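You operate a simulated robot arm through the tools that you are given. There is no shell and no other tool.

The job below is to be done with a simulated robot arm. You get a single attempt, and the scene is never put back.

JOB
Shut the propagator lid and sliders, mist 3 times, soil heat to 16.
Fine: lid and both vent sliders first, then mist; change no other setting.

The check looks at the end state, three seconds after you hand in, the way a careful person would. Anything else that was tipped, shoved, dropped, spilled or broken makes it a failure. A push-on lid holds only when it is set on centred and level and pressed home; a screw cap is set on level and turned clockwise until tight.

ROBOT AND FRAMES
A 7-joint arm with a two-finger parallel gripper, fixed in place. Base frame: the origin is at the foot of the arm, x ahead of it, y to its left, z up. Units: mm, degrees, N and s.
With the tool pointing down near the work surface it reaches from about 420 to 920 mm from the base axis. Its first joint turns from -143.0 to 143.0 degrees. Payload 3 kg.
The TCP is the grasp point between the finger pads, 30 mm short of the fingertips. In the tool frame z runs along the fingers and y along their closing line. The gripper opens to 94 mm. The fingers are 28 mm wide and 10 mm thick; the gripper's body (50 by 96 mm) begins 55 mm behind the TCP.
Orientation is that of the tool frame in the base frame, as a unit quaternion [x, y, z, w]. With the fingers straight down and closing along the base's y, the tool's x points along the base's -x, its y along +y and its z along -z.

CONTROLS
- The arm moves only by the tool move_arm. Its argument "moves" is a list of rows, each an object (a shift or turn left out is 0, a gripper value left out holds the last) with "translation": the shift along the base's x, y, z in cm, a list of three; "rot": the turn, a rotation vector about the base's x, y, z in degrees, a list of three; "fingers": the gripper command, from -1 (fully open) to 1 (shut), values between in proportion. In form: [{"translation": [dx, dy, dz], "rot": [ax, ay, az], "fingers": fingers}, ...]. A call has 1 to 20 rows; each row is the pose to reach, as a shift and turn from the pose commanded when the call began. Each row takes 0.2 s and may step no farther than 50 mm and 8.6 degrees from the row before; otherwise, or with a gripper value out of range, the whole call is refused. Where a pose cannot be reached the arm comes as near as it can. A force on the tool above 80 N (or 10 N above the force at the start of the call, whichever is more), or a blocked arm, ends the call early, and 0.2 s more pass. The fingers move at their own pace (about 72 mm/s each) and stop on an object; they squeeze with about 42 N. The grip force told is the motor's: it shows also when the fingers shut on nothing. Time passes only in rows, and 0.2 s behind the last, so rows that repeat a pose let the fingers close. It gives the time, the measured TCP pose, the force on the tool (base axes), the opening and the grip force at its end, in the units of the frame above (readings bear some noise), with the torque about the TCP (base axes, N m) and any sound that the robot's microphone picked up.
- Cameras (640 x 400 px; columns grow to the right, rows downward): "scene" is fixed at [51.7, -500.1, 1688.3]; the picture's right is [0.74, -0.68, 0.00], its down [-0.39, -0.42, -0.82] and it looks along [0.55, 0.60, -0.58] (base axes); focal length 372 px, centre (320, 200). "wrist" rides on the gripper at [76, 14, -102] in the tool frame; the picture's right is [-0.18, 0.98, 0.00], its down [-0.75, -0.14, -0.64] and it looks along [-0.63, -0.12, 0.77] (tool axes); focal length 243 px, centre (320, 200). There is no depth. A picture from a camera that has moved, and an enlarged one, comes with that camera's place and axes in the base frame and with its lens.
- grab_frame(camera): a new picture of that camera. No time passes.
- zoom(camera, box): a new picture of the part [left, top, right, bottom] of that camera's present view, enlarged. No time passes.
- close_job(): hands the job in; it is judged then, once.

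Nothing tells you positions but the pictures and the camera data. Unless the task says otherwise, let go and move clear before handing in.

The tools are called after "Emit:" as a command line: name --argument value ..., lists and objects as JSON in quotes. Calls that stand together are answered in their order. move_arm: Moves the arm, as the interface text tells. Its arguments: {"type":"object","properties":{"moves":{"type":"array","items":{"type":"object","properties":{"translation":{"type":"array","items":{"type":"number"}},"rot":{"type":"array","items":{"type":"number"}},"fingers":{"type":"number"}}}}},"required":["moves"]} The other tools are called the same way: grab_frame (camera) takes a picture; zoom (camera, box) takes an enlarged picture of a part of a camera's view; close_job () hands the job in.

At the start:

```text
clock: 0.0
position: [409.2, 185.4, 1359.6]
ee_rot: [0.0, 1.0, -0.001, 0.0]
contact_force: [0.0, 0.3, 0.0]
ft_torque: [-0.01, 0.01, 0.0]
gripper_width: 93.9
grasp_force: 0.1
```

scene: 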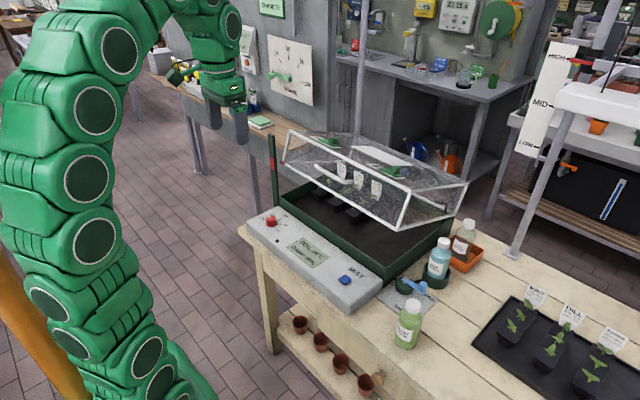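
wrist: 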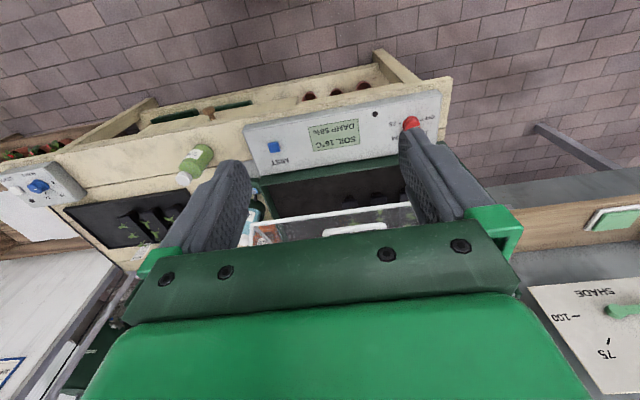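

I see a propagator on the bench with its lid propped open and a control strip in front (red knob, display, MIST button). I'll look closer before moving.

Emit:
zoom --camera "scene" --box '[230, 110, 490, 320]'

Emit:
zoom --camera "scene" --box '[240, 190, 400, 320]'

Emit:
zoom --camera "scene" --box '[260, 110, 480, 240]'

Emit:
zoom --camera "wrist" --box '[220, 70, 470, 250]'

```text
1.90 times, centred on (360, 215) of scene
camera zoom: at [51.7, -500.1, 1688.3], right [0.74, -0.68, 0.0], down [-0.39, -0.42, -0.82], along [0.55, 0.6, -0.58], focal length 709 px, centre (244, 171)
```

zoom: 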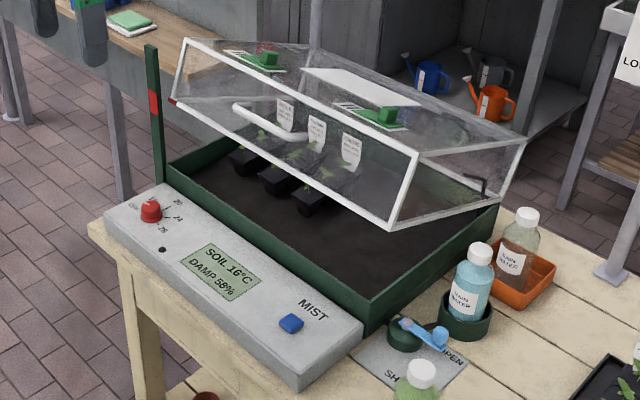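

```text
3.08 times, centred on (320, 255) of scene
camera zoom: at [51.7, -500.1, 1688.3], right [0.74, -0.68, 0.0], down [-0.39, -0.42, -0.82], along [0.55, 0.6, -0.58], focal length 1145 px, centre (320, 31)
```

zoom: 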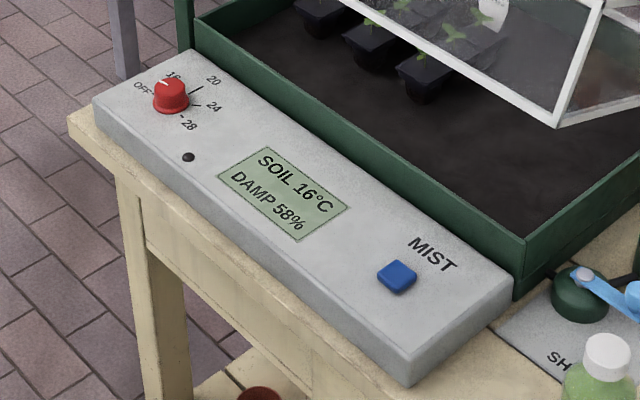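

```text
2.91 times, centred on (370, 175) of scene
camera zoom: at [51.7, -500.1, 1688.3], right [0.74, -0.68, 0.0], down [-0.39, -0.42, -0.82], along [0.55, 0.6, -0.58], focal length 1083 px, centre (174, 273)
```

zoom: 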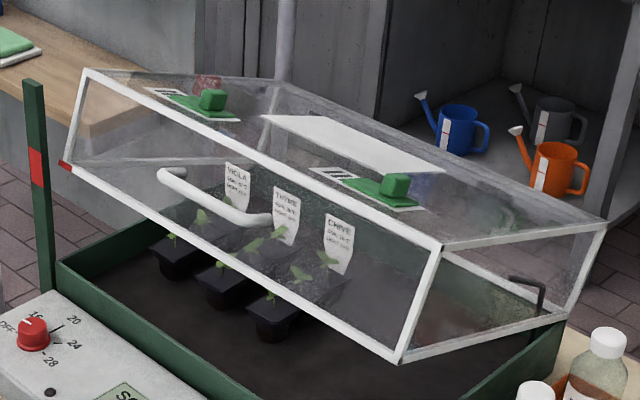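

```text
2.22 times, centred on (345, 160) of wrist
camera zoom: at [333.6, 198.0, 1460.1], right [0.18, 0.98, 0.0], down [0.75, -0.14, 0.64], along [0.63, -0.12, -0.77], focal length 539 px, centre (264, 289)
```

zoom: 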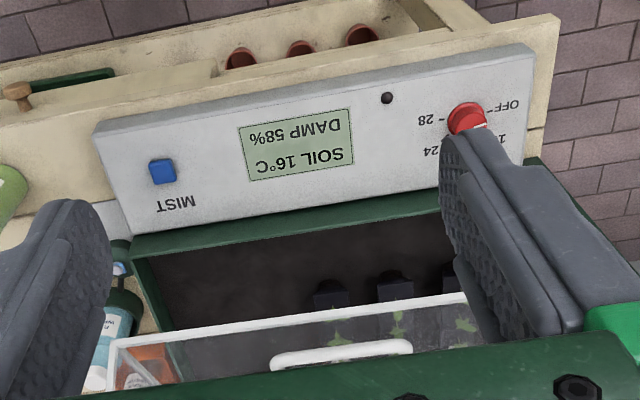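

I place the control strip at about x 560–690, with the MIST button near (625, 13, 852) and the red knob near (629, 385, 850). Next I tilt the wrist while it is high and clear, to see the lid, sliders and knob better.

Emit:
move_arm --moves '[{"rot": [0, -8, 0]}, {"rot": [0, -16, 0]}, {"rot": [0, -24, 0]}, {"rot": [0, -30, 0]}, {"rot": [0, -30, 0]}]'

Emit:
grab_frame --camera "wrist"

Emit:
grab_frame --camera "scene"

```text
clock: 1.2
position: [410.2, 186.8, 1358.1]
ee_rot: [-0.003, 0.972, 0.075, 0.222]
contact_force: [0.5, -0.6, 0.4]
ft_torque: [-0.03, 0.02, -0.02]
gripper_width: 93.8
grasp_force: 0.1
```

```text
taken
camera wrist: at [296.6, 186.9, 1417.1], right [0.13, 0.97, 0.22], down [0.41, -0.26, 0.88], along [0.9, -0.02, -0.43], focal length 243 px, centre (320, 200)
```

wrist: 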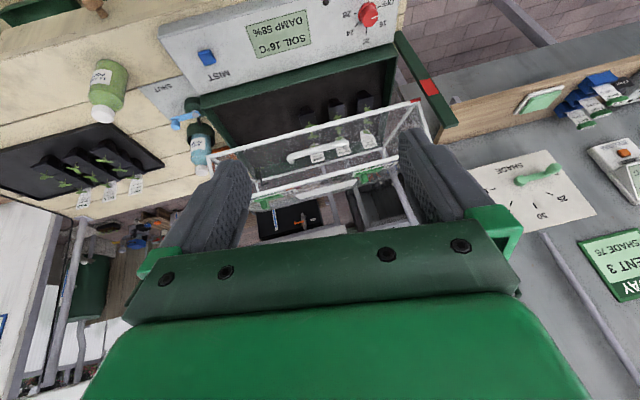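

```text
taken
```

scene: 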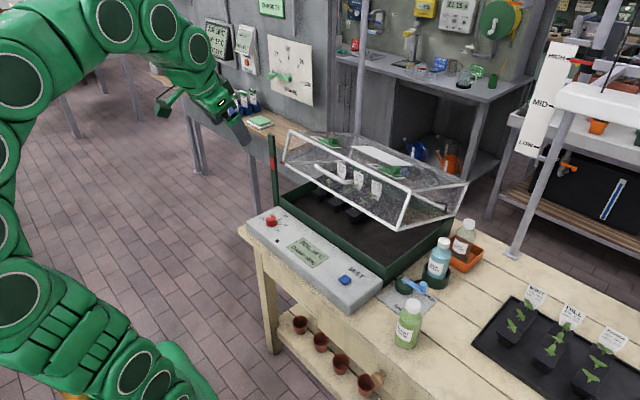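

The lid is visible from the front now. I'll zoom on the details.

Emit:
zoom --camera "wrist" --box '[200, 80, 460, 240]'

Emit:
zoom --camera "wrist" --box '[150, 0, 420, 170]'

Emit:
zoom --camera "scene" --box '[255, 205, 305, 240]'

Emit:
zoom --camera "scene" --box '[360, 210, 500, 330]'

Emit:
zoom --camera "scene" --box '[310, 125, 420, 195]'

Emit:
zoom --camera "scene" --box '[190, 0, 320, 130]'

```text
2.46 times, centred on (330, 160) of wrist
camera zoom: at [296.6, 186.9, 1417.1], right [0.13, 0.97, 0.22], down [0.41, -0.26, 0.88], along [0.9, -0.02, -0.43], focal length 597 px, centre (295, 298)
```

zoom: 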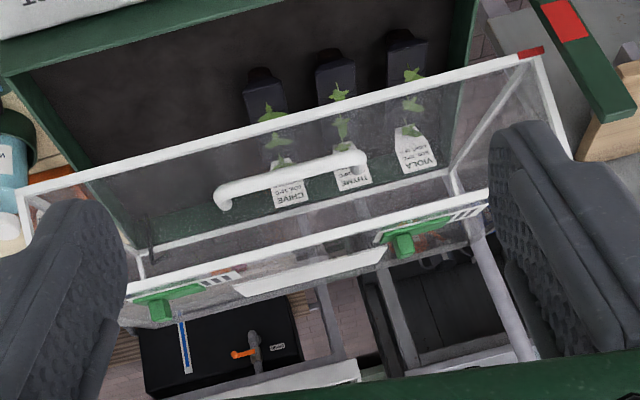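

```text
2.35 times, centred on (285, 85) of wrist
camera zoom: at [296.6, 186.9, 1417.1], right [0.13, 0.97, 0.22], down [0.41, -0.26, 0.88], along [0.9, -0.02, -0.43], focal length 571 px, centre (402, 471)
```

zoom: 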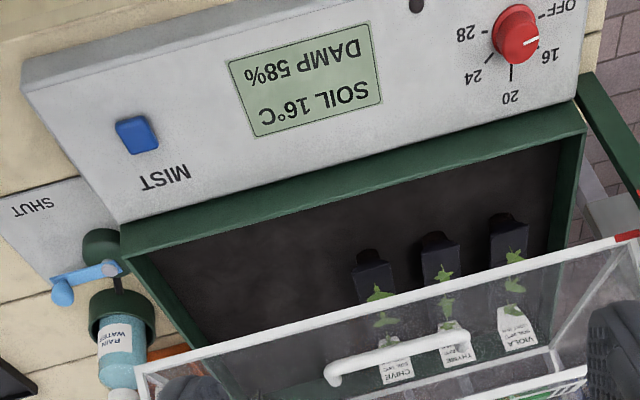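

```text
11.43 times, centred on (280, 222) of scene
camera zoom: at [51.7, -500.1, 1688.3], right [0.74, -0.68, 0.0], down [-0.39, -0.42, -0.82], along [0.55, 0.6, -0.58], focal length 4254 px, centre (777, -57)
```

zoom: 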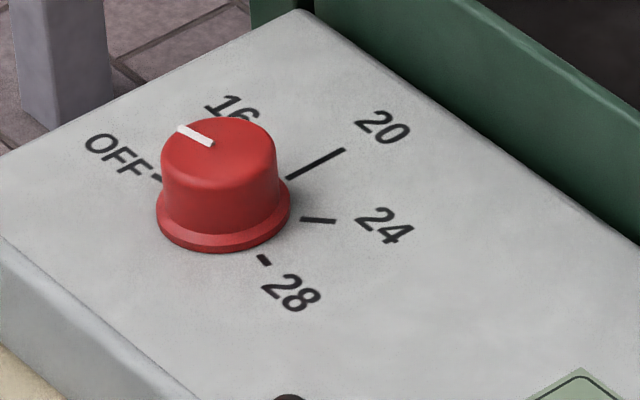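

```text
3.33 times, centred on (430, 270) of scene
camera zoom: at [51.7, -500.1, 1688.3], right [0.74, -0.68, 0.0], down [-0.39, -0.42, -0.82], along [0.55, 0.6, -0.58], focal length 1241 px, centre (-47, -33)
```

zoom: 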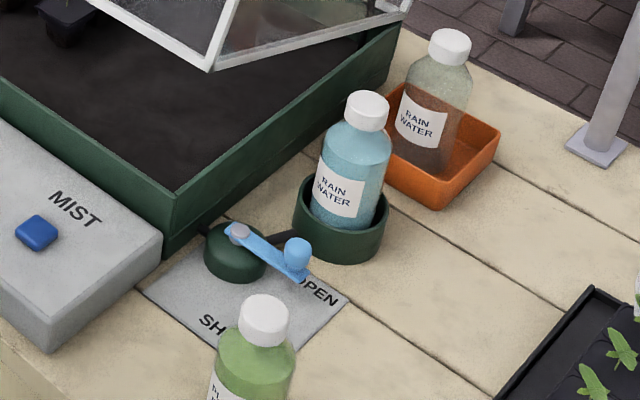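

```text
5.71 times, centred on (365, 160) of scene
camera zoom: at [51.7, -500.1, 1688.3], right [0.74, -0.68, 0.0], down [-0.39, -0.42, -0.82], along [0.55, 0.6, -0.58], focal length 2127 px, centre (63, 429)
```

zoom: 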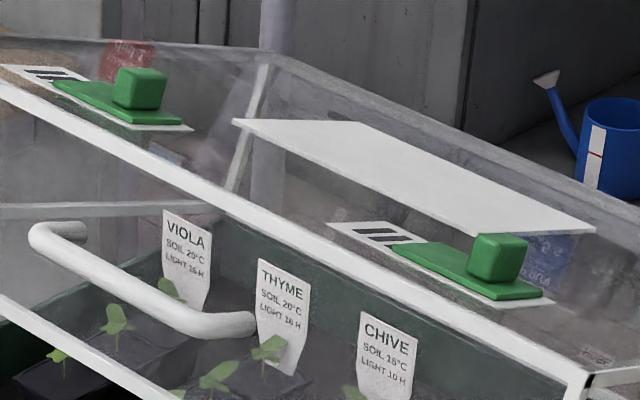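

```text
3.08 times, centred on (255, 65) of scene
camera zoom: at [51.7, -500.1, 1688.3], right [0.74, -0.68, 0.0], down [-0.39, -0.42, -0.82], along [0.55, 0.6, -0.58], focal length 1145 px, centre (520, 615)
```

zoom: 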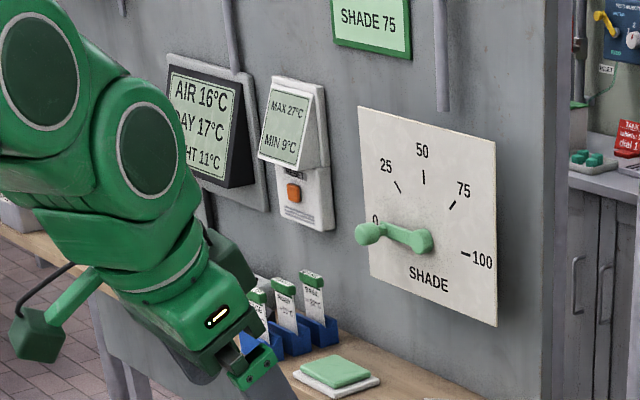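

The knob's white pointer looks to be at OFF, and the "16 °C" on the display is probably a soil reading. The lid appears to hinge along the back (x≈1100), opened about 21°, with a handle near (755, 200, 1075). I'll check the hinge stay and the knob more closely.

Emit:
zoom --camera "scene" --box '[415, 175, 475, 235]'

Emit:
zoom --camera "scene" --box '[255, 125, 315, 215]'

Emit:
zoom --camera "wrist" --box '[245, 160, 305, 220]'

Emit:
zoom --camera "wrist" --box '[340, 0, 400, 40]'

Emit:
zoom --camera "wrist" --box '[560, 200, 640, 320]'

```text
6.67 times, centred on (445, 205) of scene
camera zoom: at [51.7, -500.1, 1688.3], right [0.74, -0.68, 0.0], down [-0.39, -0.42, -0.82], along [0.55, 0.6, -0.58], focal length 2482 px, centre (-513, 167)
```

zoom: 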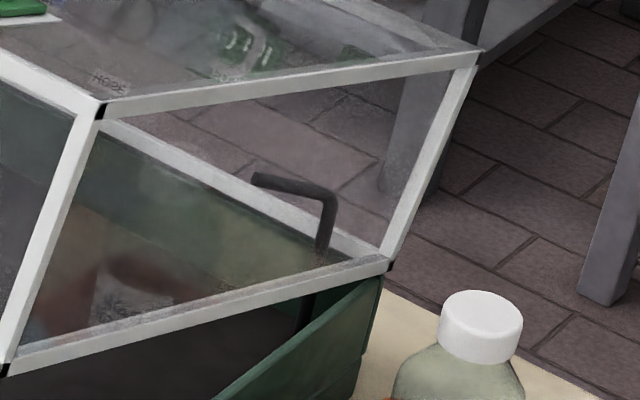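

```text
4.44 times, centred on (285, 170) of scene
camera zoom: at [51.7, -500.1, 1688.3], right [0.74, -0.68, 0.0], down [-0.39, -0.42, -0.82], along [0.55, 0.6, -0.58], focal length 1654 px, centre (476, 333)
```

zoom: 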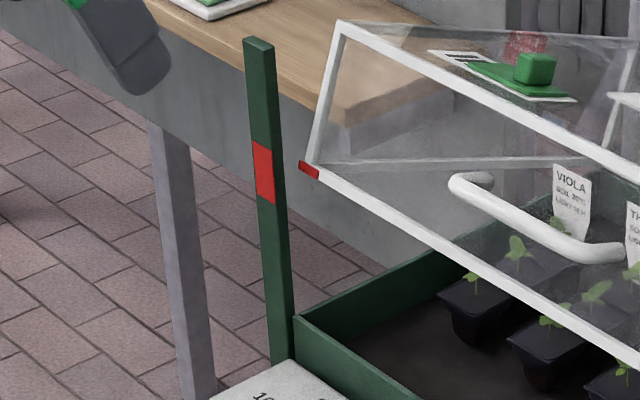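

```text
6.67 times, centred on (275, 190) of wrist
camera zoom: at [296.6, 186.9, 1417.1], right [0.13, 0.97, 0.22], down [0.41, -0.26, 0.88], along [0.9, -0.02, -0.43], focal length 1618 px, centre (620, 267)
```

zoom: 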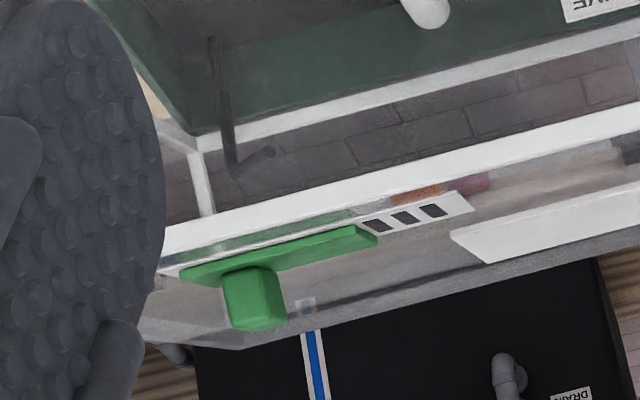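

```text
10.00 times, centred on (370, 20) of wrist
camera zoom: at [296.6, 186.9, 1417.1], right [0.13, 0.97, 0.22], down [0.41, -0.26, 0.88], along [0.9, -0.02, -0.43], focal length 2426 px, centre (-180, 2000)
```

zoom: 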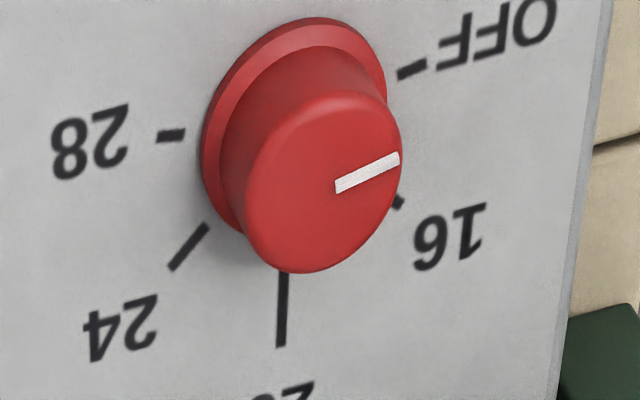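

```text
3.33 times, centred on (600, 260) of wrist
camera zoom: at [296.6, 186.9, 1417.1], right [0.13, 0.97, 0.22], down [0.41, -0.26, 0.88], along [0.9, -0.02, -0.43], focal length 809 px, centre (-613, 0)
```

zoom: 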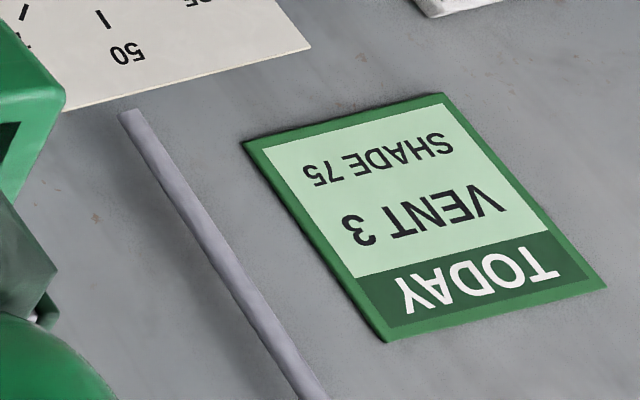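

The knob is confirmed at OFF; it needs about 45° clockwise to reach 16, and I'll leave everything else alone. First the lid: I level the tool, shut the fingers and hover above the lid's front top edge at centre (about x 830, y 205).

Emit:
move_arm --moves '[{"rot": [0, 8, 0], "fingers": 1}, {"rot": [0, 16, 0], "fingers": 1}, {"rot": [0, 24, 0], "fingers": 1}, {"rot": [0, 30, 0], "fingers": 1}, {"translation": [4, 0, -1], "rot": [0, 30, 0], "fingers": 1}, {"translation": [8, 0.5, -2], "rot": [0, 30, 0], "fingers": 1}, {"translation": [12, 1, -3], "rot": [0, 30, 0], "fingers": 1}, {"translation": [16, 1.5, -4], "rot": [0, 30, 0], "fingers": 1}, {"translation": [20, 2, -5], "rot": [0, 30, 0], "fingers": 1}, {"translation": [24, 2, -6], "rot": [0, 30, 0], "fingers": 1}, {"translation": [28, 2, -8], "rot": [0, 30, 0], "fingers": 1}, {"translation": [32, 2, -10], "rot": [0, 30, 0], "fingers": 1}, {"translation": [36, 2, -12], "rot": [0, 30, 0], "fingers": 1}, {"translation": [40, 2, -13], "rot": [0, 30, 0], "fingers": 1}, {"translation": [42, 2, -14], "rot": [0, 30, 0], "fingers": 1}, {"translation": [42, 2, -14], "rot": [0, 30, 0], "fingers": 1}]'

Emit:
grab_frame --camera "scene"

Emit:
grab_frame --camera "wrist"

```text
clock: 4.6
position: [734.2, 209.0, 1210.1]
ee_rot: [0.0, 1.0, 0.0, 0.0]
contact_force: [-0.7, -0.1, -0.7]
ft_torque: [-0.01, 0.02, -0.02]
gripper_width: 0.0
grasp_force: 33.1
out of reach, approached as far as the arm can: row 9, 10, 11, 12, 13, 14, 15, 16
```

```text
taken
```

scene: 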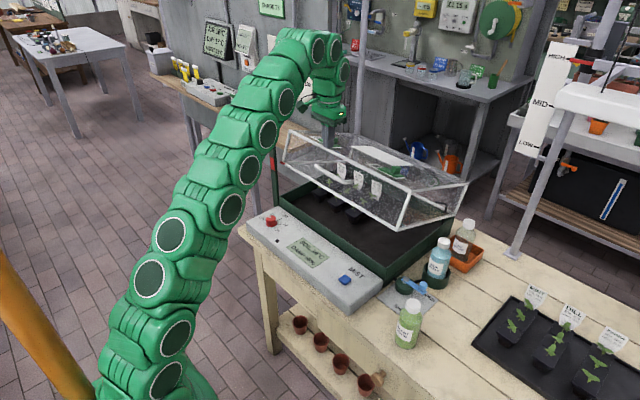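

```text
taken
camera wrist: at [658.7, 222.0, 1310.4], right [0.18, 0.98, 0.0], down [0.75, -0.14, 0.64], along [0.63, -0.12, -0.77], focal length 243 px, centre (320, 200)
```

wrist: 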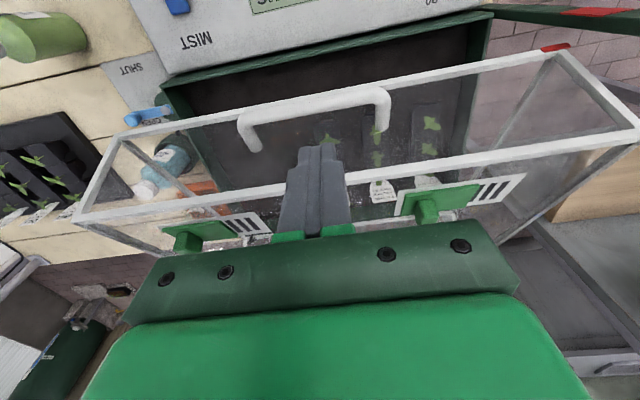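

At this height the reach ends at x≈734, so the top edge is out of range with the tool upright. The handle bar in front is reachable, so I'll pin its position precisely and push the lid down by it along the hinge arc.

Emit:
zoom --camera "scene" --box '[300, 145, 380, 195]'

Emit:
zoom --camera "wrist" --box '[220, 60, 400, 180]'

Emit:
zoom --camera "wrist" --box '[60, 40, 300, 280]'

Emit:
zoom --camera "wrist" --box '[360, 0, 640, 260]'

```text
8.00 times, centred on (340, 170) of scene
camera zoom: at [51.7, -500.1, 1688.3], right [0.74, -0.68, 0.0], down [-0.39, -0.42, -0.82], along [0.55, 0.6, -0.58], focal length 2978 px, centre (160, 440)
```

zoom: 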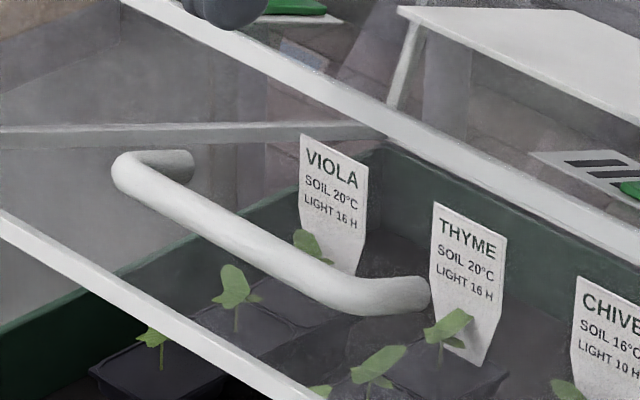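

```text
3.33 times, centred on (310, 120) of wrist
camera zoom: at [658.7, 222.0, 1310.4], right [0.18, 0.98, 0.0], down [0.75, -0.14, 0.64], along [0.63, -0.12, -0.77], focal length 809 px, centre (353, 467)
```

zoom: 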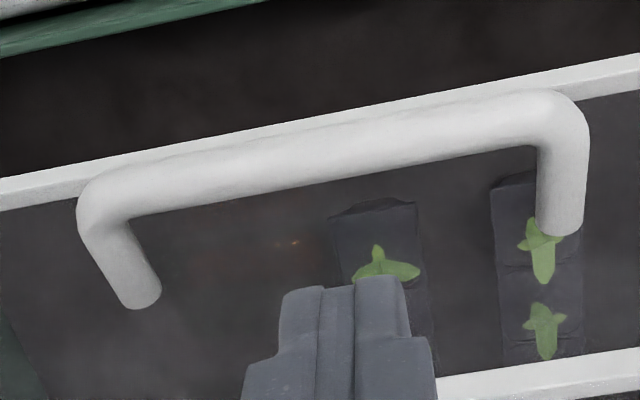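

```text
1.67 times, centred on (180, 160) of wrist
camera zoom: at [658.7, 222.0, 1310.4], right [0.18, 0.98, 0.0], down [0.75, -0.14, 0.64], along [0.63, -0.12, -0.77], focal length 404 px, centre (553, 267)
```

zoom: 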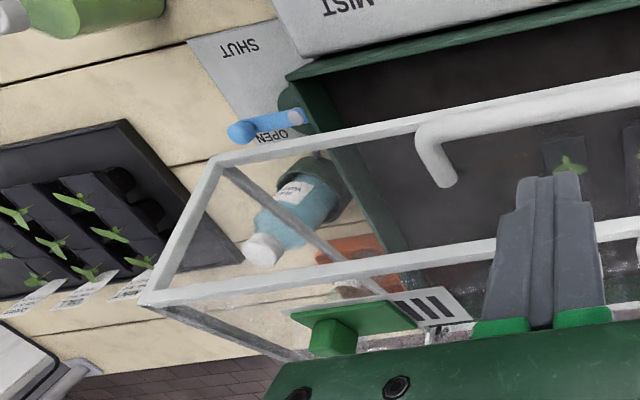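

```text
1.54 times, centred on (500, 130) of wrist
camera zoom: at [658.7, 222.0, 1310.4], right [0.18, 0.98, 0.0], down [0.75, -0.14, 0.64], along [0.63, -0.12, -0.77], focal length 373 px, centre (43, 308)
```

zoom: 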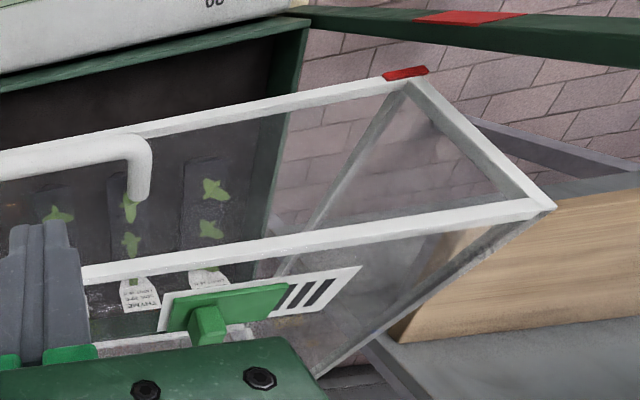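

The handle bar is at about (733, y 137–261, 1096), the tray rim at z≈890 and the hinge near x≈1092. A fully shut handle should therefore sit near (683, 952). My last command overran the reach, so I make a safe backward move first to learn the true commanded pose.

Emit:
move_arm --moves '[{"translation": [-4.8, 0, 0], "fingers": 1}, {"translation": [-9.6, 0, 0], "fingers": 1}, {"translation": [-9.6, 0, 0], "fingers": 1}]'

```text
clock: 5.4
position: [634.9, 207.9, 1208.2]
ee_rot: [0.0, 1.0, 0.001, 0.0]
contact_force: [0.0, 0.6, 0.6]
ft_torque: [0.0, 0.0, -0.01]
gripper_width: 0.0
grasp_force: 33.2
```

The command was clipped to the pose actually reached, so shifts apply from where the arm is. Now I move just above the handle bar.

Emit:
move_arm --moves '[{"translation": [4.6, -0.4, -1], "fingers": 1}, {"translation": [9.2, -0.8, -2.5], "fingers": 1}, {"translation": [9.6, -0.8, -4.5], "fingers": 1}, {"translation": [9.6, -0.8, -6], "fingers": 1}, {"translation": [9.6, -0.8, -6], "fingers": 1}]'

Emit:
zoom --camera "scene" --box '[290, 100, 390, 200]'

Emit:
zoom --camera "wrist" --box '[180, 30, 460, 230]'

```text
clock: 6.6
position: [732.2, 198.1, 1148.1]
ee_rot: [0.0, 1.0, 0.001, 0.0]
contact_force: [0.4, 0.0, -0.4]
ft_torque: [-0.02, -0.01, 0.01]
gripper_width: 0.0
grasp_force: 32.7
```

```text
4.00 times, centred on (340, 150) of scene
camera zoom: at [51.7, -500.1, 1688.3], right [0.74, -0.68, 0.0], down [-0.39, -0.42, -0.82], along [0.55, 0.6, -0.58], focal length 1489 px, centre (240, 400)
```

zoom: 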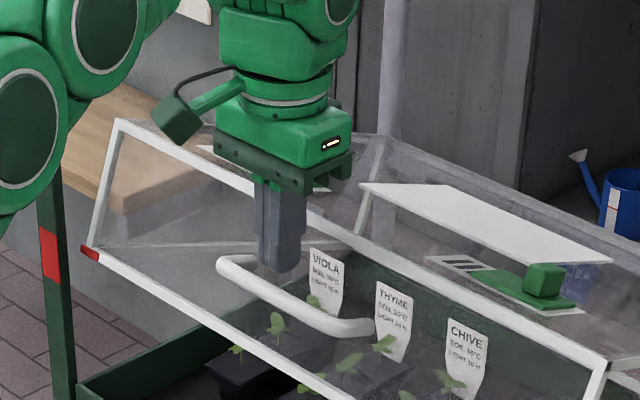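

```text
2.00 times, centred on (320, 130) of wrist
camera zoom: at [656.8, 211.5, 1249.8], right [0.18, 0.98, 0.0], down [0.75, -0.14, 0.64], along [0.63, -0.12, -0.77], focal length 485 px, centre (320, 340)
```

zoom: 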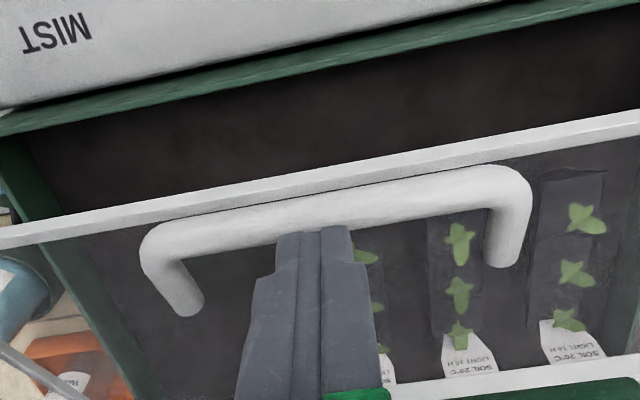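

The tip is just above the handle bar, which I now put at about x 720–733. I shift slightly back and press down gently along the arc, watching the force.

Emit:
move_arm --moves '[{"translation": [-0.6, 0, 0], "fingers": 1}, {"translation": [-0.6, 0, -0.5], "fingers": 1}, {"translation": [-0.7, 0, -1], "fingers": 1}, {"translation": [-0.9, 0, -1.5], "fingers": 1}, {"translation": [-1.1, 0, -2], "fingers": 1}, {"translation": [-1.3, 0, -2.5], "fingers": 1}, {"translation": [-1.5, 0, -3], "fingers": 1}]'

Emit:
zoom --camera "scene" --box '[250, 100, 480, 240]'

Emit:
zoom --camera "wrist" --box '[180, 30, 460, 230]'

```text
clock: 8.2
position: [716.0, 198.1, 1118.8]
ee_rot: [0.0, 1.0, 0.0, 0.0]
contact_force: [-1.0, 0.8, 0.6]
ft_torque: [0.06, 0.03, 0.02]
gripper_width: 0.0
grasp_force: 33.3
```

```text
2.78 times, centred on (365, 170) of scene
camera zoom: at [51.7, -500.1, 1688.3], right [0.74, -0.68, 0.0], down [-0.39, -0.42, -0.82], along [0.55, 0.6, -0.58], focal length 1036 px, centre (195, 284)
```

zoom: 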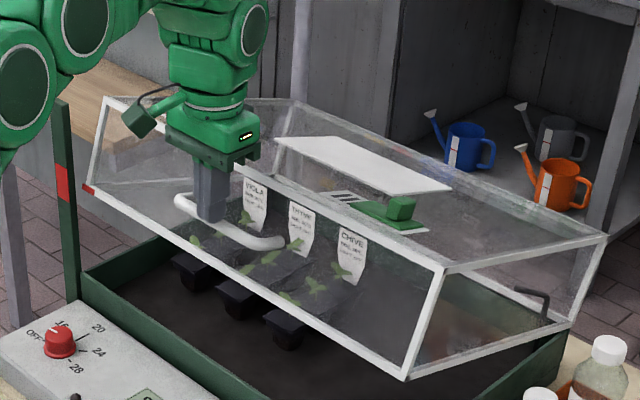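

```text
2.00 times, centred on (320, 130) of wrist
camera zoom: at [640.6, 211.1, 1220.8], right [0.18, 0.98, 0.0], down [0.75, -0.14, 0.64], along [0.63, -0.12, -0.77], focal length 485 px, centre (320, 340)
```

zoom: 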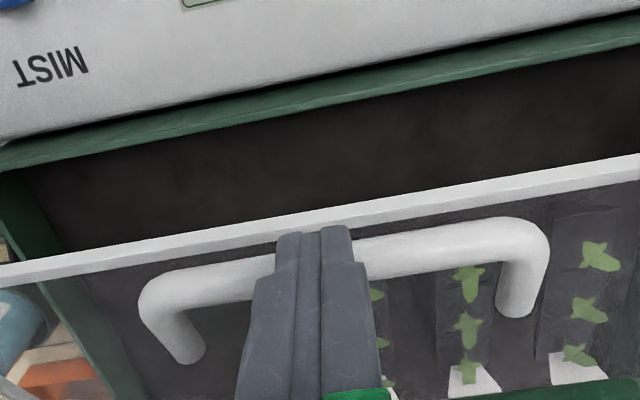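

The lid is moving down with the tip on the bar, and the light resistance suggests a friction hinge. I keep following the arc down to about 6° from shut.

Emit:
move_arm --moves '[{"translation": [0.4, 0, 0], "fingers": 1}, {"translation": [0.3, 0, -0.6], "fingers": 1}, {"translation": [0, 0, -1.3], "fingers": 1}, {"translation": [-0.3, 0, -1.9], "fingers": 1}, {"translation": [-0.6, 0, -2.6], "fingers": 1}, {"translation": [-0.9, 0, -3.2], "fingers": 1}, {"translation": [-1.1, 0, -3.9], "fingers": 1}, {"translation": [-1.4, 0, -4.6], "fingers": 1}, {"translation": [-1.6, 0, -5.3], "fingers": 1}, {"translation": [-1.9, 0, -5.9], "fingers": 1}, {"translation": [-2.1, 0, -6.6], "fingers": 1}, {"translation": [-2.3, 0, -7.3], "fingers": 1}, {"translation": [-2.5, 0, -8.0], "fingers": 1}, {"translation": [-2.7, 0, -8.7], "fingers": 1}]'

Emit:
zoom --camera "scene" --box '[250, 100, 480, 240]'

Emit:
zoom --camera "wrist" --box '[180, 30, 460, 230]'

```text
clock: 11.2
position: [690.8, 197.9, 1031.8]
ee_rot: [0.0, 1.0, -0.001, 0.0]
contact_force: [0.5, -1.1, -0.2]
ft_torque: [0.02, -0.03, -0.02]
gripper_width: 0.0
grasp_force: 32.9
```

```text
2.78 times, centred on (365, 170) of scene
camera zoom: at [51.7, -500.1, 1688.3], right [0.74, -0.68, 0.0], down [-0.39, -0.42, -0.82], along [0.55, 0.6, -0.58], focal length 1036 px, centre (195, 284)
```

zoom: 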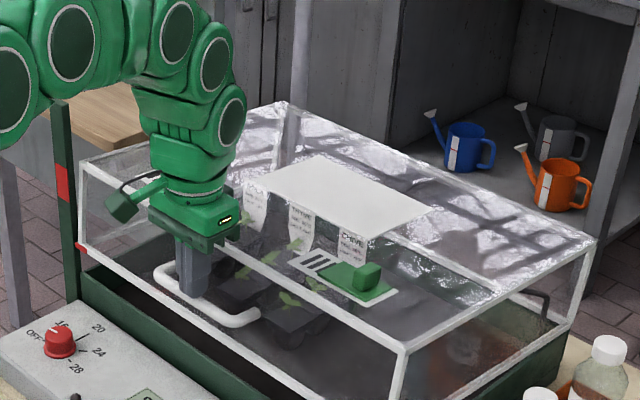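

```text
2.00 times, centred on (320, 130) of wrist
camera zoom: at [614.2, 211.3, 1133.4], right [0.18, 0.98, 0.0], down [0.75, -0.14, 0.64], along [0.63, -0.12, -0.77], focal length 485 px, centre (320, 340)
```

zoom: 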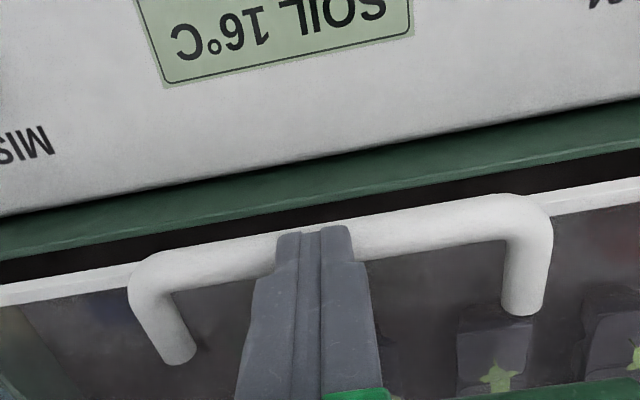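

The lid is now about 6° from shut, with everything clear. I finish the arc and press until it seats.

Emit:
move_arm --moves '[{"translation": [-0.2, 0, -0.7], "fingers": 1}, {"translation": [-0.4, 0, -1.4], "fingers": 1}, {"translation": [-0.55, 0, -2.1], "fingers": 1}, {"translation": [-0.7, 0, -2.8], "fingers": 1}, {"translation": [-0.8, 0, -3.4], "fingers": 1}, {"translation": [-0.9, 0, -3.8], "fingers": 1}, {"translation": [-0.9, 0, -4.2], "fingers": 1}, {"translation": [-0.9, 0, -4.6], "fingers": 1}, {"translation": [-0.9, 0, -5.0], "fingers": 1}, {"translation": [-0.9, 0, -5.4], "fingers": 1}]'

Emit:
zoom --camera "scene" --box '[250, 110, 480, 270]'

Emit:
zoom --camera "wrist" --box '[180, 30, 460, 230]'

```text
clock: 13.1
position: [683.0, 198.6, 991.8]
ee_rot: [0.001, 1.0, 0.002, 0.004]
contact_force: [-15.2, -4.3, 23.8]
ft_torque: [-0.19, 0.47, -0.03]
gripper_width: 0.0
grasp_force: 33.6
stopped in row 9: the force on the tool passed its limit at 90 N (the readings are from after the stop); the commanded pose is now the measured one
```

```text
2.50 times, centred on (365, 190) of scene
camera zoom: at [51.7, -500.1, 1688.3], right [0.74, -0.68, 0.0], down [-0.39, -0.42, -0.82], along [0.55, 0.6, -0.58], focal length 930 px, centre (208, 225)
```

zoom: 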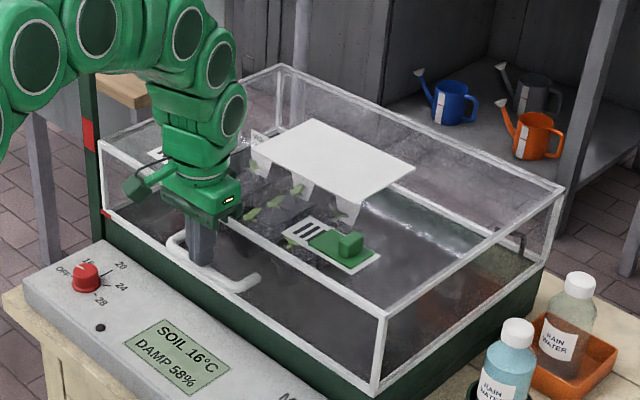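

```text
2.00 times, centred on (320, 130) of wrist
camera zoom: at [605.3, 211.8, 1092.6], right [0.18, 0.98, 0.0], down [0.75, -0.14, 0.65], along [0.64, -0.12, -0.76], focal length 485 px, centre (320, 340)
```

zoom: 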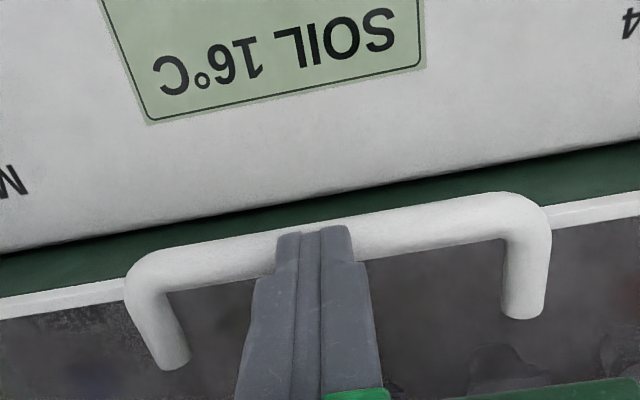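

The lid reached the predicted shut position and the force rose sharply, so it is seated. I lift straight off, back away, and inspect the lid and sliders.

Emit:
move_arm --moves '[{"translation": [0, 0, 2], "fingers": 1}, {"translation": [0, 0, 5], "fingers": 1}, {"translation": [-1, 0, 9], "fingers": 1}, {"translation": [-4, 0, 13], "fingers": 1}, {"translation": [-7, 0, 16], "fingers": 1}, {"translation": [-10, 0, 19], "fingers": 1}, {"translation": [-13, 0, 20], "fingers": 1}, {"translation": [-13, 0, 20], "fingers": 1}]'

Emit:
grab_frame --camera "scene"

Emit:
grab_frame --camera "wrist"

Emit:
zoom --camera "scene" --box '[280, 130, 420, 220]'

```text
clock: 14.9
position: [554.7, 200.6, 1190.7]
ee_rot: [0.0, 1.0, 0.001, 0.003]
contact_force: [0.5, -0.1, -0.9]
ft_torque: [0.0, -0.02, -0.01]
gripper_width: 0.0
grasp_force: 32.8
```

```text
taken
```

scene: 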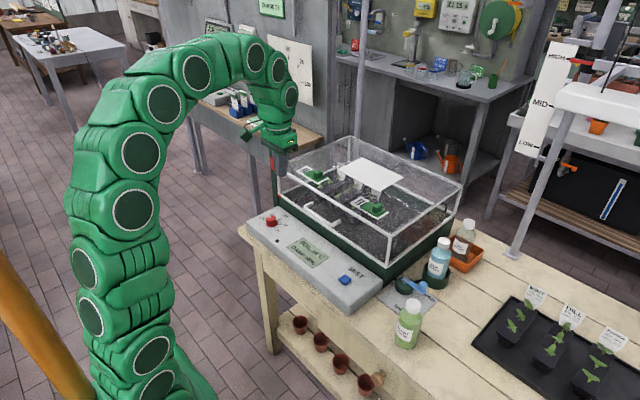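

```text
taken
camera wrist: at [476.1, 212.9, 1292.3], right [0.18, 0.98, 0.0], down [0.75, -0.14, 0.65], along [0.64, -0.12, -0.76], focal length 243 px, centre (320, 200)
```

wrist: 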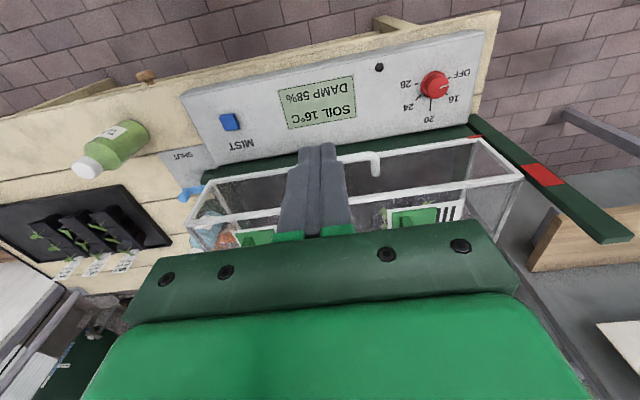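

```text
4.44 times, centred on (350, 175) of scene
camera zoom: at [51.7, -500.1, 1688.3], right [0.74, -0.68, 0.0], down [-0.39, -0.42, -0.82], along [0.55, 0.6, -0.58], focal length 1654 px, centre (187, 311)
```

zoom: 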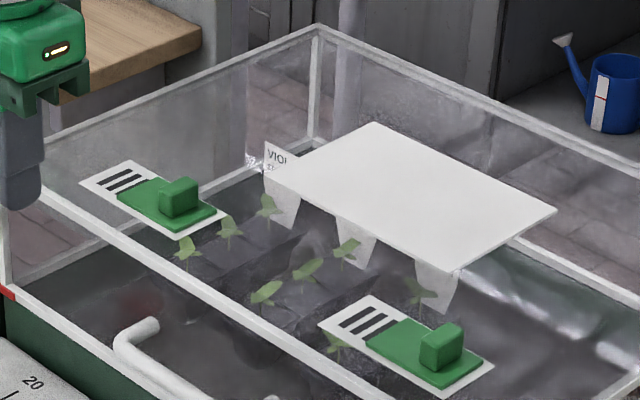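

The lid is shut and level. Both slider handles are at x≈779: the right one at y≈40 and the left one at y≈297. Each has its slots on the +y side. I move near the right slider for a precise look.

Emit:
move_arm --moves '[{"translation": [2, -4, 0], "fingers": 1}, {"translation": [4, -8, 0], "fingers": 1}, {"translation": [6, -12, -1], "fingers": 1}, {"translation": [8, -16, -2], "fingers": 1}, {"translation": [10, -20, -3], "fingers": 1}, {"translation": [12.5, -24, -4], "fingers": 1}, {"translation": [12.5, -24, -4], "fingers": 1}]'

Emit:
grab_frame --camera "wrist"

Emit:
zoom --camera "wrist" --box '[340, 110, 500, 210]'

Emit:
zoom --camera "scene" --box '[340, 170, 420, 220]'

```text
clock: 16.5
position: [678.3, -40.7, 1149.7]
ee_rot: [0.0, 1.0, 0.001, 0.004]
contact_force: [0.1, -0.1, -0.7]
ft_torque: [-0.01, 0.02, 0.04]
gripper_width: 0.0
grasp_force: 33.1
```

```text
taken
camera wrist: at [601.0, -27.5, 1251.8], right [0.18, 0.98, 0.0], down [0.75, -0.14, 0.65], along [0.64, -0.12, -0.76], focal length 243 px, centre (320, 200)
```

wrist: 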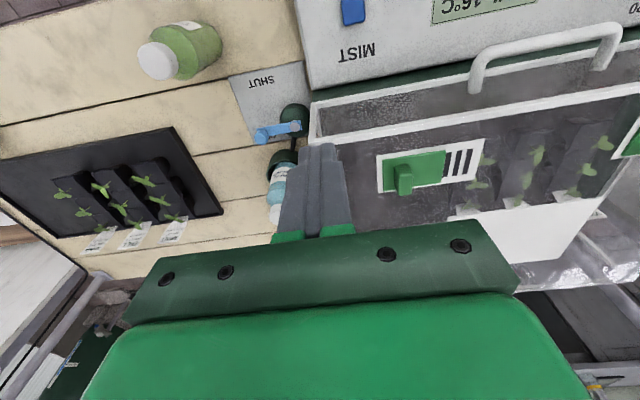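

```text
4.00 times, centred on (420, 160) of wrist
camera zoom: at [601.0, -27.5, 1251.8], right [0.18, 0.98, 0.0], down [0.75, -0.14, 0.65], along [0.64, -0.12, -0.76], focal length 970 px, centre (-80, 360)
```

zoom: 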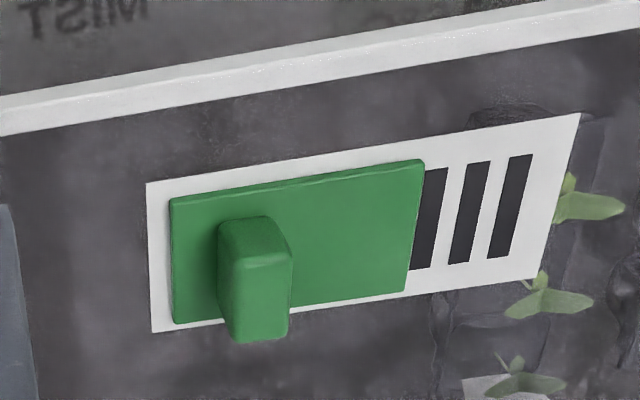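

```text
8.00 times, centred on (380, 195) of scene
camera zoom: at [51.7, -500.1, 1688.3], right [0.74, -0.68, 0.0], down [-0.39, -0.42, -0.82], along [0.55, 0.6, -0.58], focal length 2978 px, centre (-160, 240)
```

zoom: 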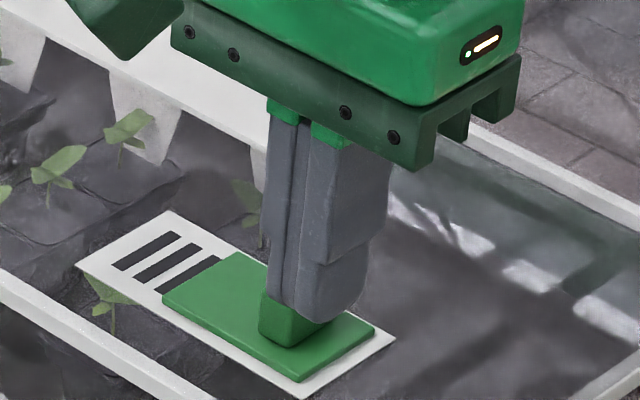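

The right slider handle is at about (772, 36), with its plate top at z≈1022. It needs about 32 mm of +y travel to cover the slots. I bring the closed fingertips down beside it on the -y side.

Emit:
move_arm --moves '[{"translation": [3.5, 1.3, -1], "fingers": 1}, {"translation": [7, 2.7, -2], "fingers": 1}, {"translation": [9.3, 4, -4], "fingers": 1}, {"translation": [9.3, 4, -6], "fingers": 1}, {"translation": [9.3, 4, -7.5], "fingers": 1}, {"translation": [9.3, 4, -8.3], "fingers": 1}, {"translation": [9.3, 4, -8.3], "fingers": 1}]'

Emit:
zoom --camera "scene" --box '[340, 170, 420, 220]'

Emit:
grab_frame --camera "wrist"

```text
clock: 18.1
position: [769.8, -1.3, 1066.8]
ee_rot: [0.0, 1.0, 0.001, 0.003]
contact_force: [-0.9, 0.4, -0.3]
ft_torque: [-0.02, 0.01, -0.01]
gripper_width: 0.1
grasp_force: 32.6
```

```text
8.00 times, centred on (380, 195) of scene
camera zoom: at [51.7, -500.1, 1688.3], right [0.74, -0.68, 0.0], down [-0.39, -0.42, -0.82], along [0.55, 0.6, -0.58], focal length 2978 px, centre (-160, 240)
```

zoom: 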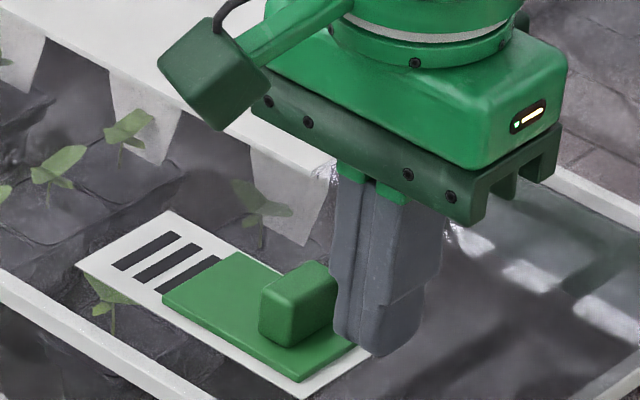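

```text
taken
camera wrist: at [693.4, 11.3, 1168.6], right [0.18, 0.98, 0.0], down [0.75, -0.14, 0.65], along [0.64, -0.12, -0.76], focal length 243 px, centre (320, 200)
```

wrist: 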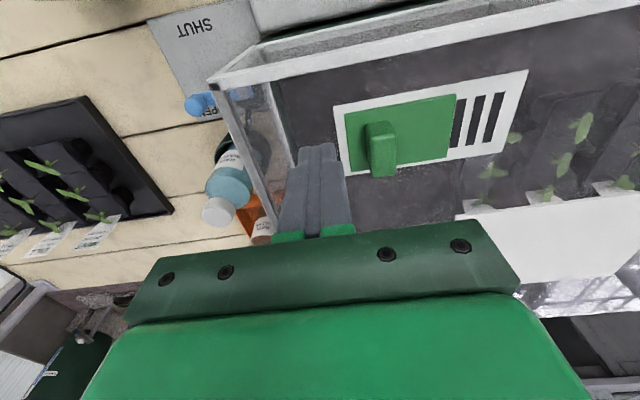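

The fingertips sit beside the handle at the right height. I lower 5 mm and push toward +y.

Emit:
move_arm --moves '[{"translation": [0, 0, -0.5], "fingers": 1}, {"translation": [0, 0.8, -0.5], "fingers": 1}, {"translation": [0, 1.6, -0.5], "fingers": 1}, {"translation": [0, 2.2, -0.5], "fingers": 1}, {"translation": [0, 2.8, -0.5], "fingers": 1}, {"translation": [0, 3.4, -0.5], "fingers": 1}, {"translation": [0, 3.8, -0.5], "fingers": 1}, {"translation": [0, 4.2, -0.5], "fingers": 1}, {"translation": [0, 4.5, -0.5], "fingers": 1}]'

Emit:
zoom --camera "scene" --box '[340, 170, 420, 220]'

Emit:
zoom --camera "wrist" --box '[260, 40, 500, 200]'

```text
clock: 20.1
position: [770.2, 43.1, 1062.3]
ee_rot: [0.0, 1.0, 0.0, 0.002]
contact_force: [0.6, 0.2, 0.2]
ft_torque: [-0.05, -0.04, -0.04]
gripper_width: 0.0
grasp_force: 33.2
```

```text
8.00 times, centred on (380, 195) of scene
camera zoom: at [51.7, -500.1, 1688.3], right [0.74, -0.68, 0.0], down [-0.39, -0.42, -0.82], along [0.55, 0.6, -0.58], focal length 2978 px, centre (-160, 240)
```

zoom: 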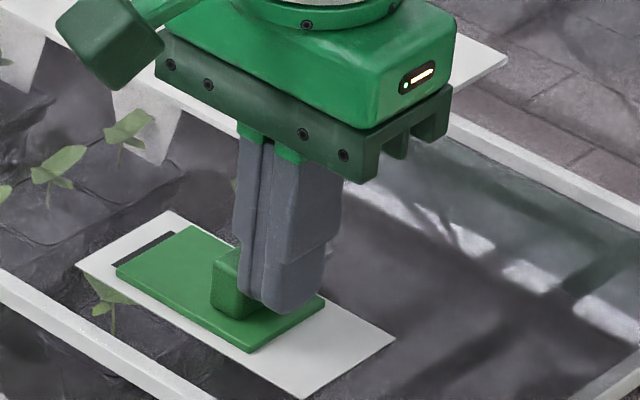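

```text
2.50 times, centred on (380, 120) of wrist
camera zoom: at [693.5, 56.3, 1162.9], right [0.18, 0.98, 0.0], down [0.75, -0.14, 0.65], along [0.64, -0.12, -0.76], focal length 606 px, centre (170, 400)
```

zoom: 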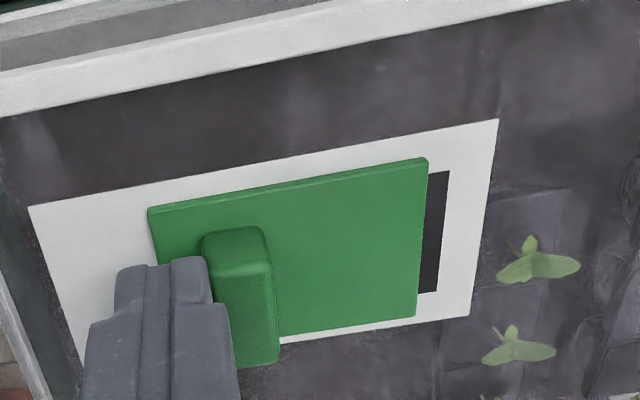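

One slot is still partly open and about 10 mm of travel remains. I continue in small steps to the end stop.

Emit:
move_arm --moves '[{"translation": [0, 0.3, 0], "fingers": 1}, {"translation": [0, 0.6, 0], "fingers": 1}, {"translation": [0, 0.8, 0], "fingers": 1}, {"translation": [0, 1.0, 0], "fingers": 1}, {"translation": [0, 1.1, 0], "fingers": 1}]'

Emit:
zoom --camera "scene" --box '[340, 170, 420, 220]'

Emit:
zoom --camera "wrist" --box '[260, 40, 500, 200]'

```text
clock: 21.3
position: [770.3, 52.7, 1063.2]
ee_rot: [-0.001, 1.0, 0.001, 0.003]
contact_force: [-0.8, -3.8, -1.3]
ft_torque: [-0.05, 0.01, -0.02]
gripper_width: 0.1
grasp_force: 33.1
```

```text
8.00 times, centred on (380, 195) of scene
camera zoom: at [51.7, -500.1, 1688.3], right [0.74, -0.68, 0.0], down [-0.39, -0.42, -0.82], along [0.55, 0.6, -0.58], focal length 2978 px, centre (-160, 240)
```

zoom: 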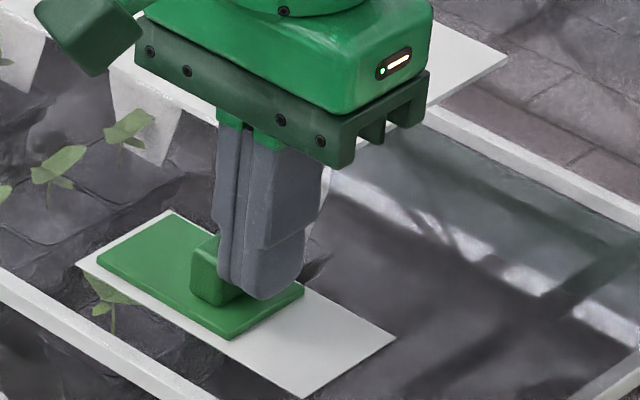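

```text
2.50 times, centred on (380, 120) of wrist
camera zoom: at [693.9, 66.6, 1163.5], right [0.18, 0.98, 0.0], down [0.75, -0.14, 0.65], along [0.64, -0.12, -0.76], focal length 606 px, centre (170, 400)
```

zoom: 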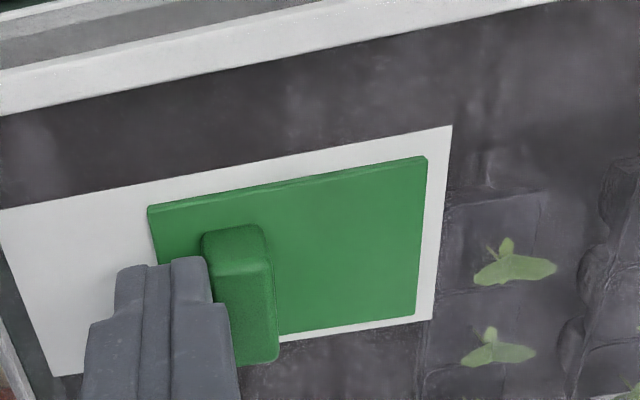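

The slots are covered and resistance is showing. One more small nudge will confirm the end stop, then I retreat toward -y and up.

Emit:
move_arm --moves '[{"translation": [0, 0.2, 0], "fingers": 1}, {"translation": [0, 0.3, 0], "fingers": 1}]'

Emit:
zoom --camera "wrist" --box '[260, 40, 500, 200]'

```text
clock: 21.9
position: [769.0, 53.5, 1061.7]
ee_rot: [0.002, 1.0, 0.0, 0.004]
contact_force: [1.4, -33.4, 3.4]
ft_torque: [-0.79, -0.01, 0.01]
gripper_width: 0.3
grasp_force: 33.3
```

```text
2.50 times, centred on (380, 120) of wrist
camera zoom: at [693.6, 67.3, 1163.1], right [0.19, 0.98, 0.0], down [0.75, -0.14, 0.65], along [0.64, -0.12, -0.76], focal length 606 px, centre (170, 400)
```

zoom: 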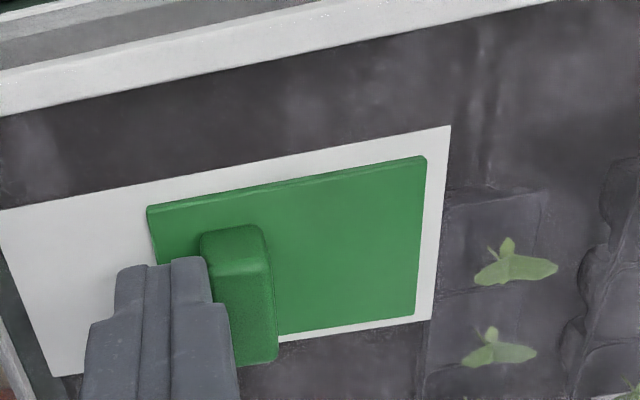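

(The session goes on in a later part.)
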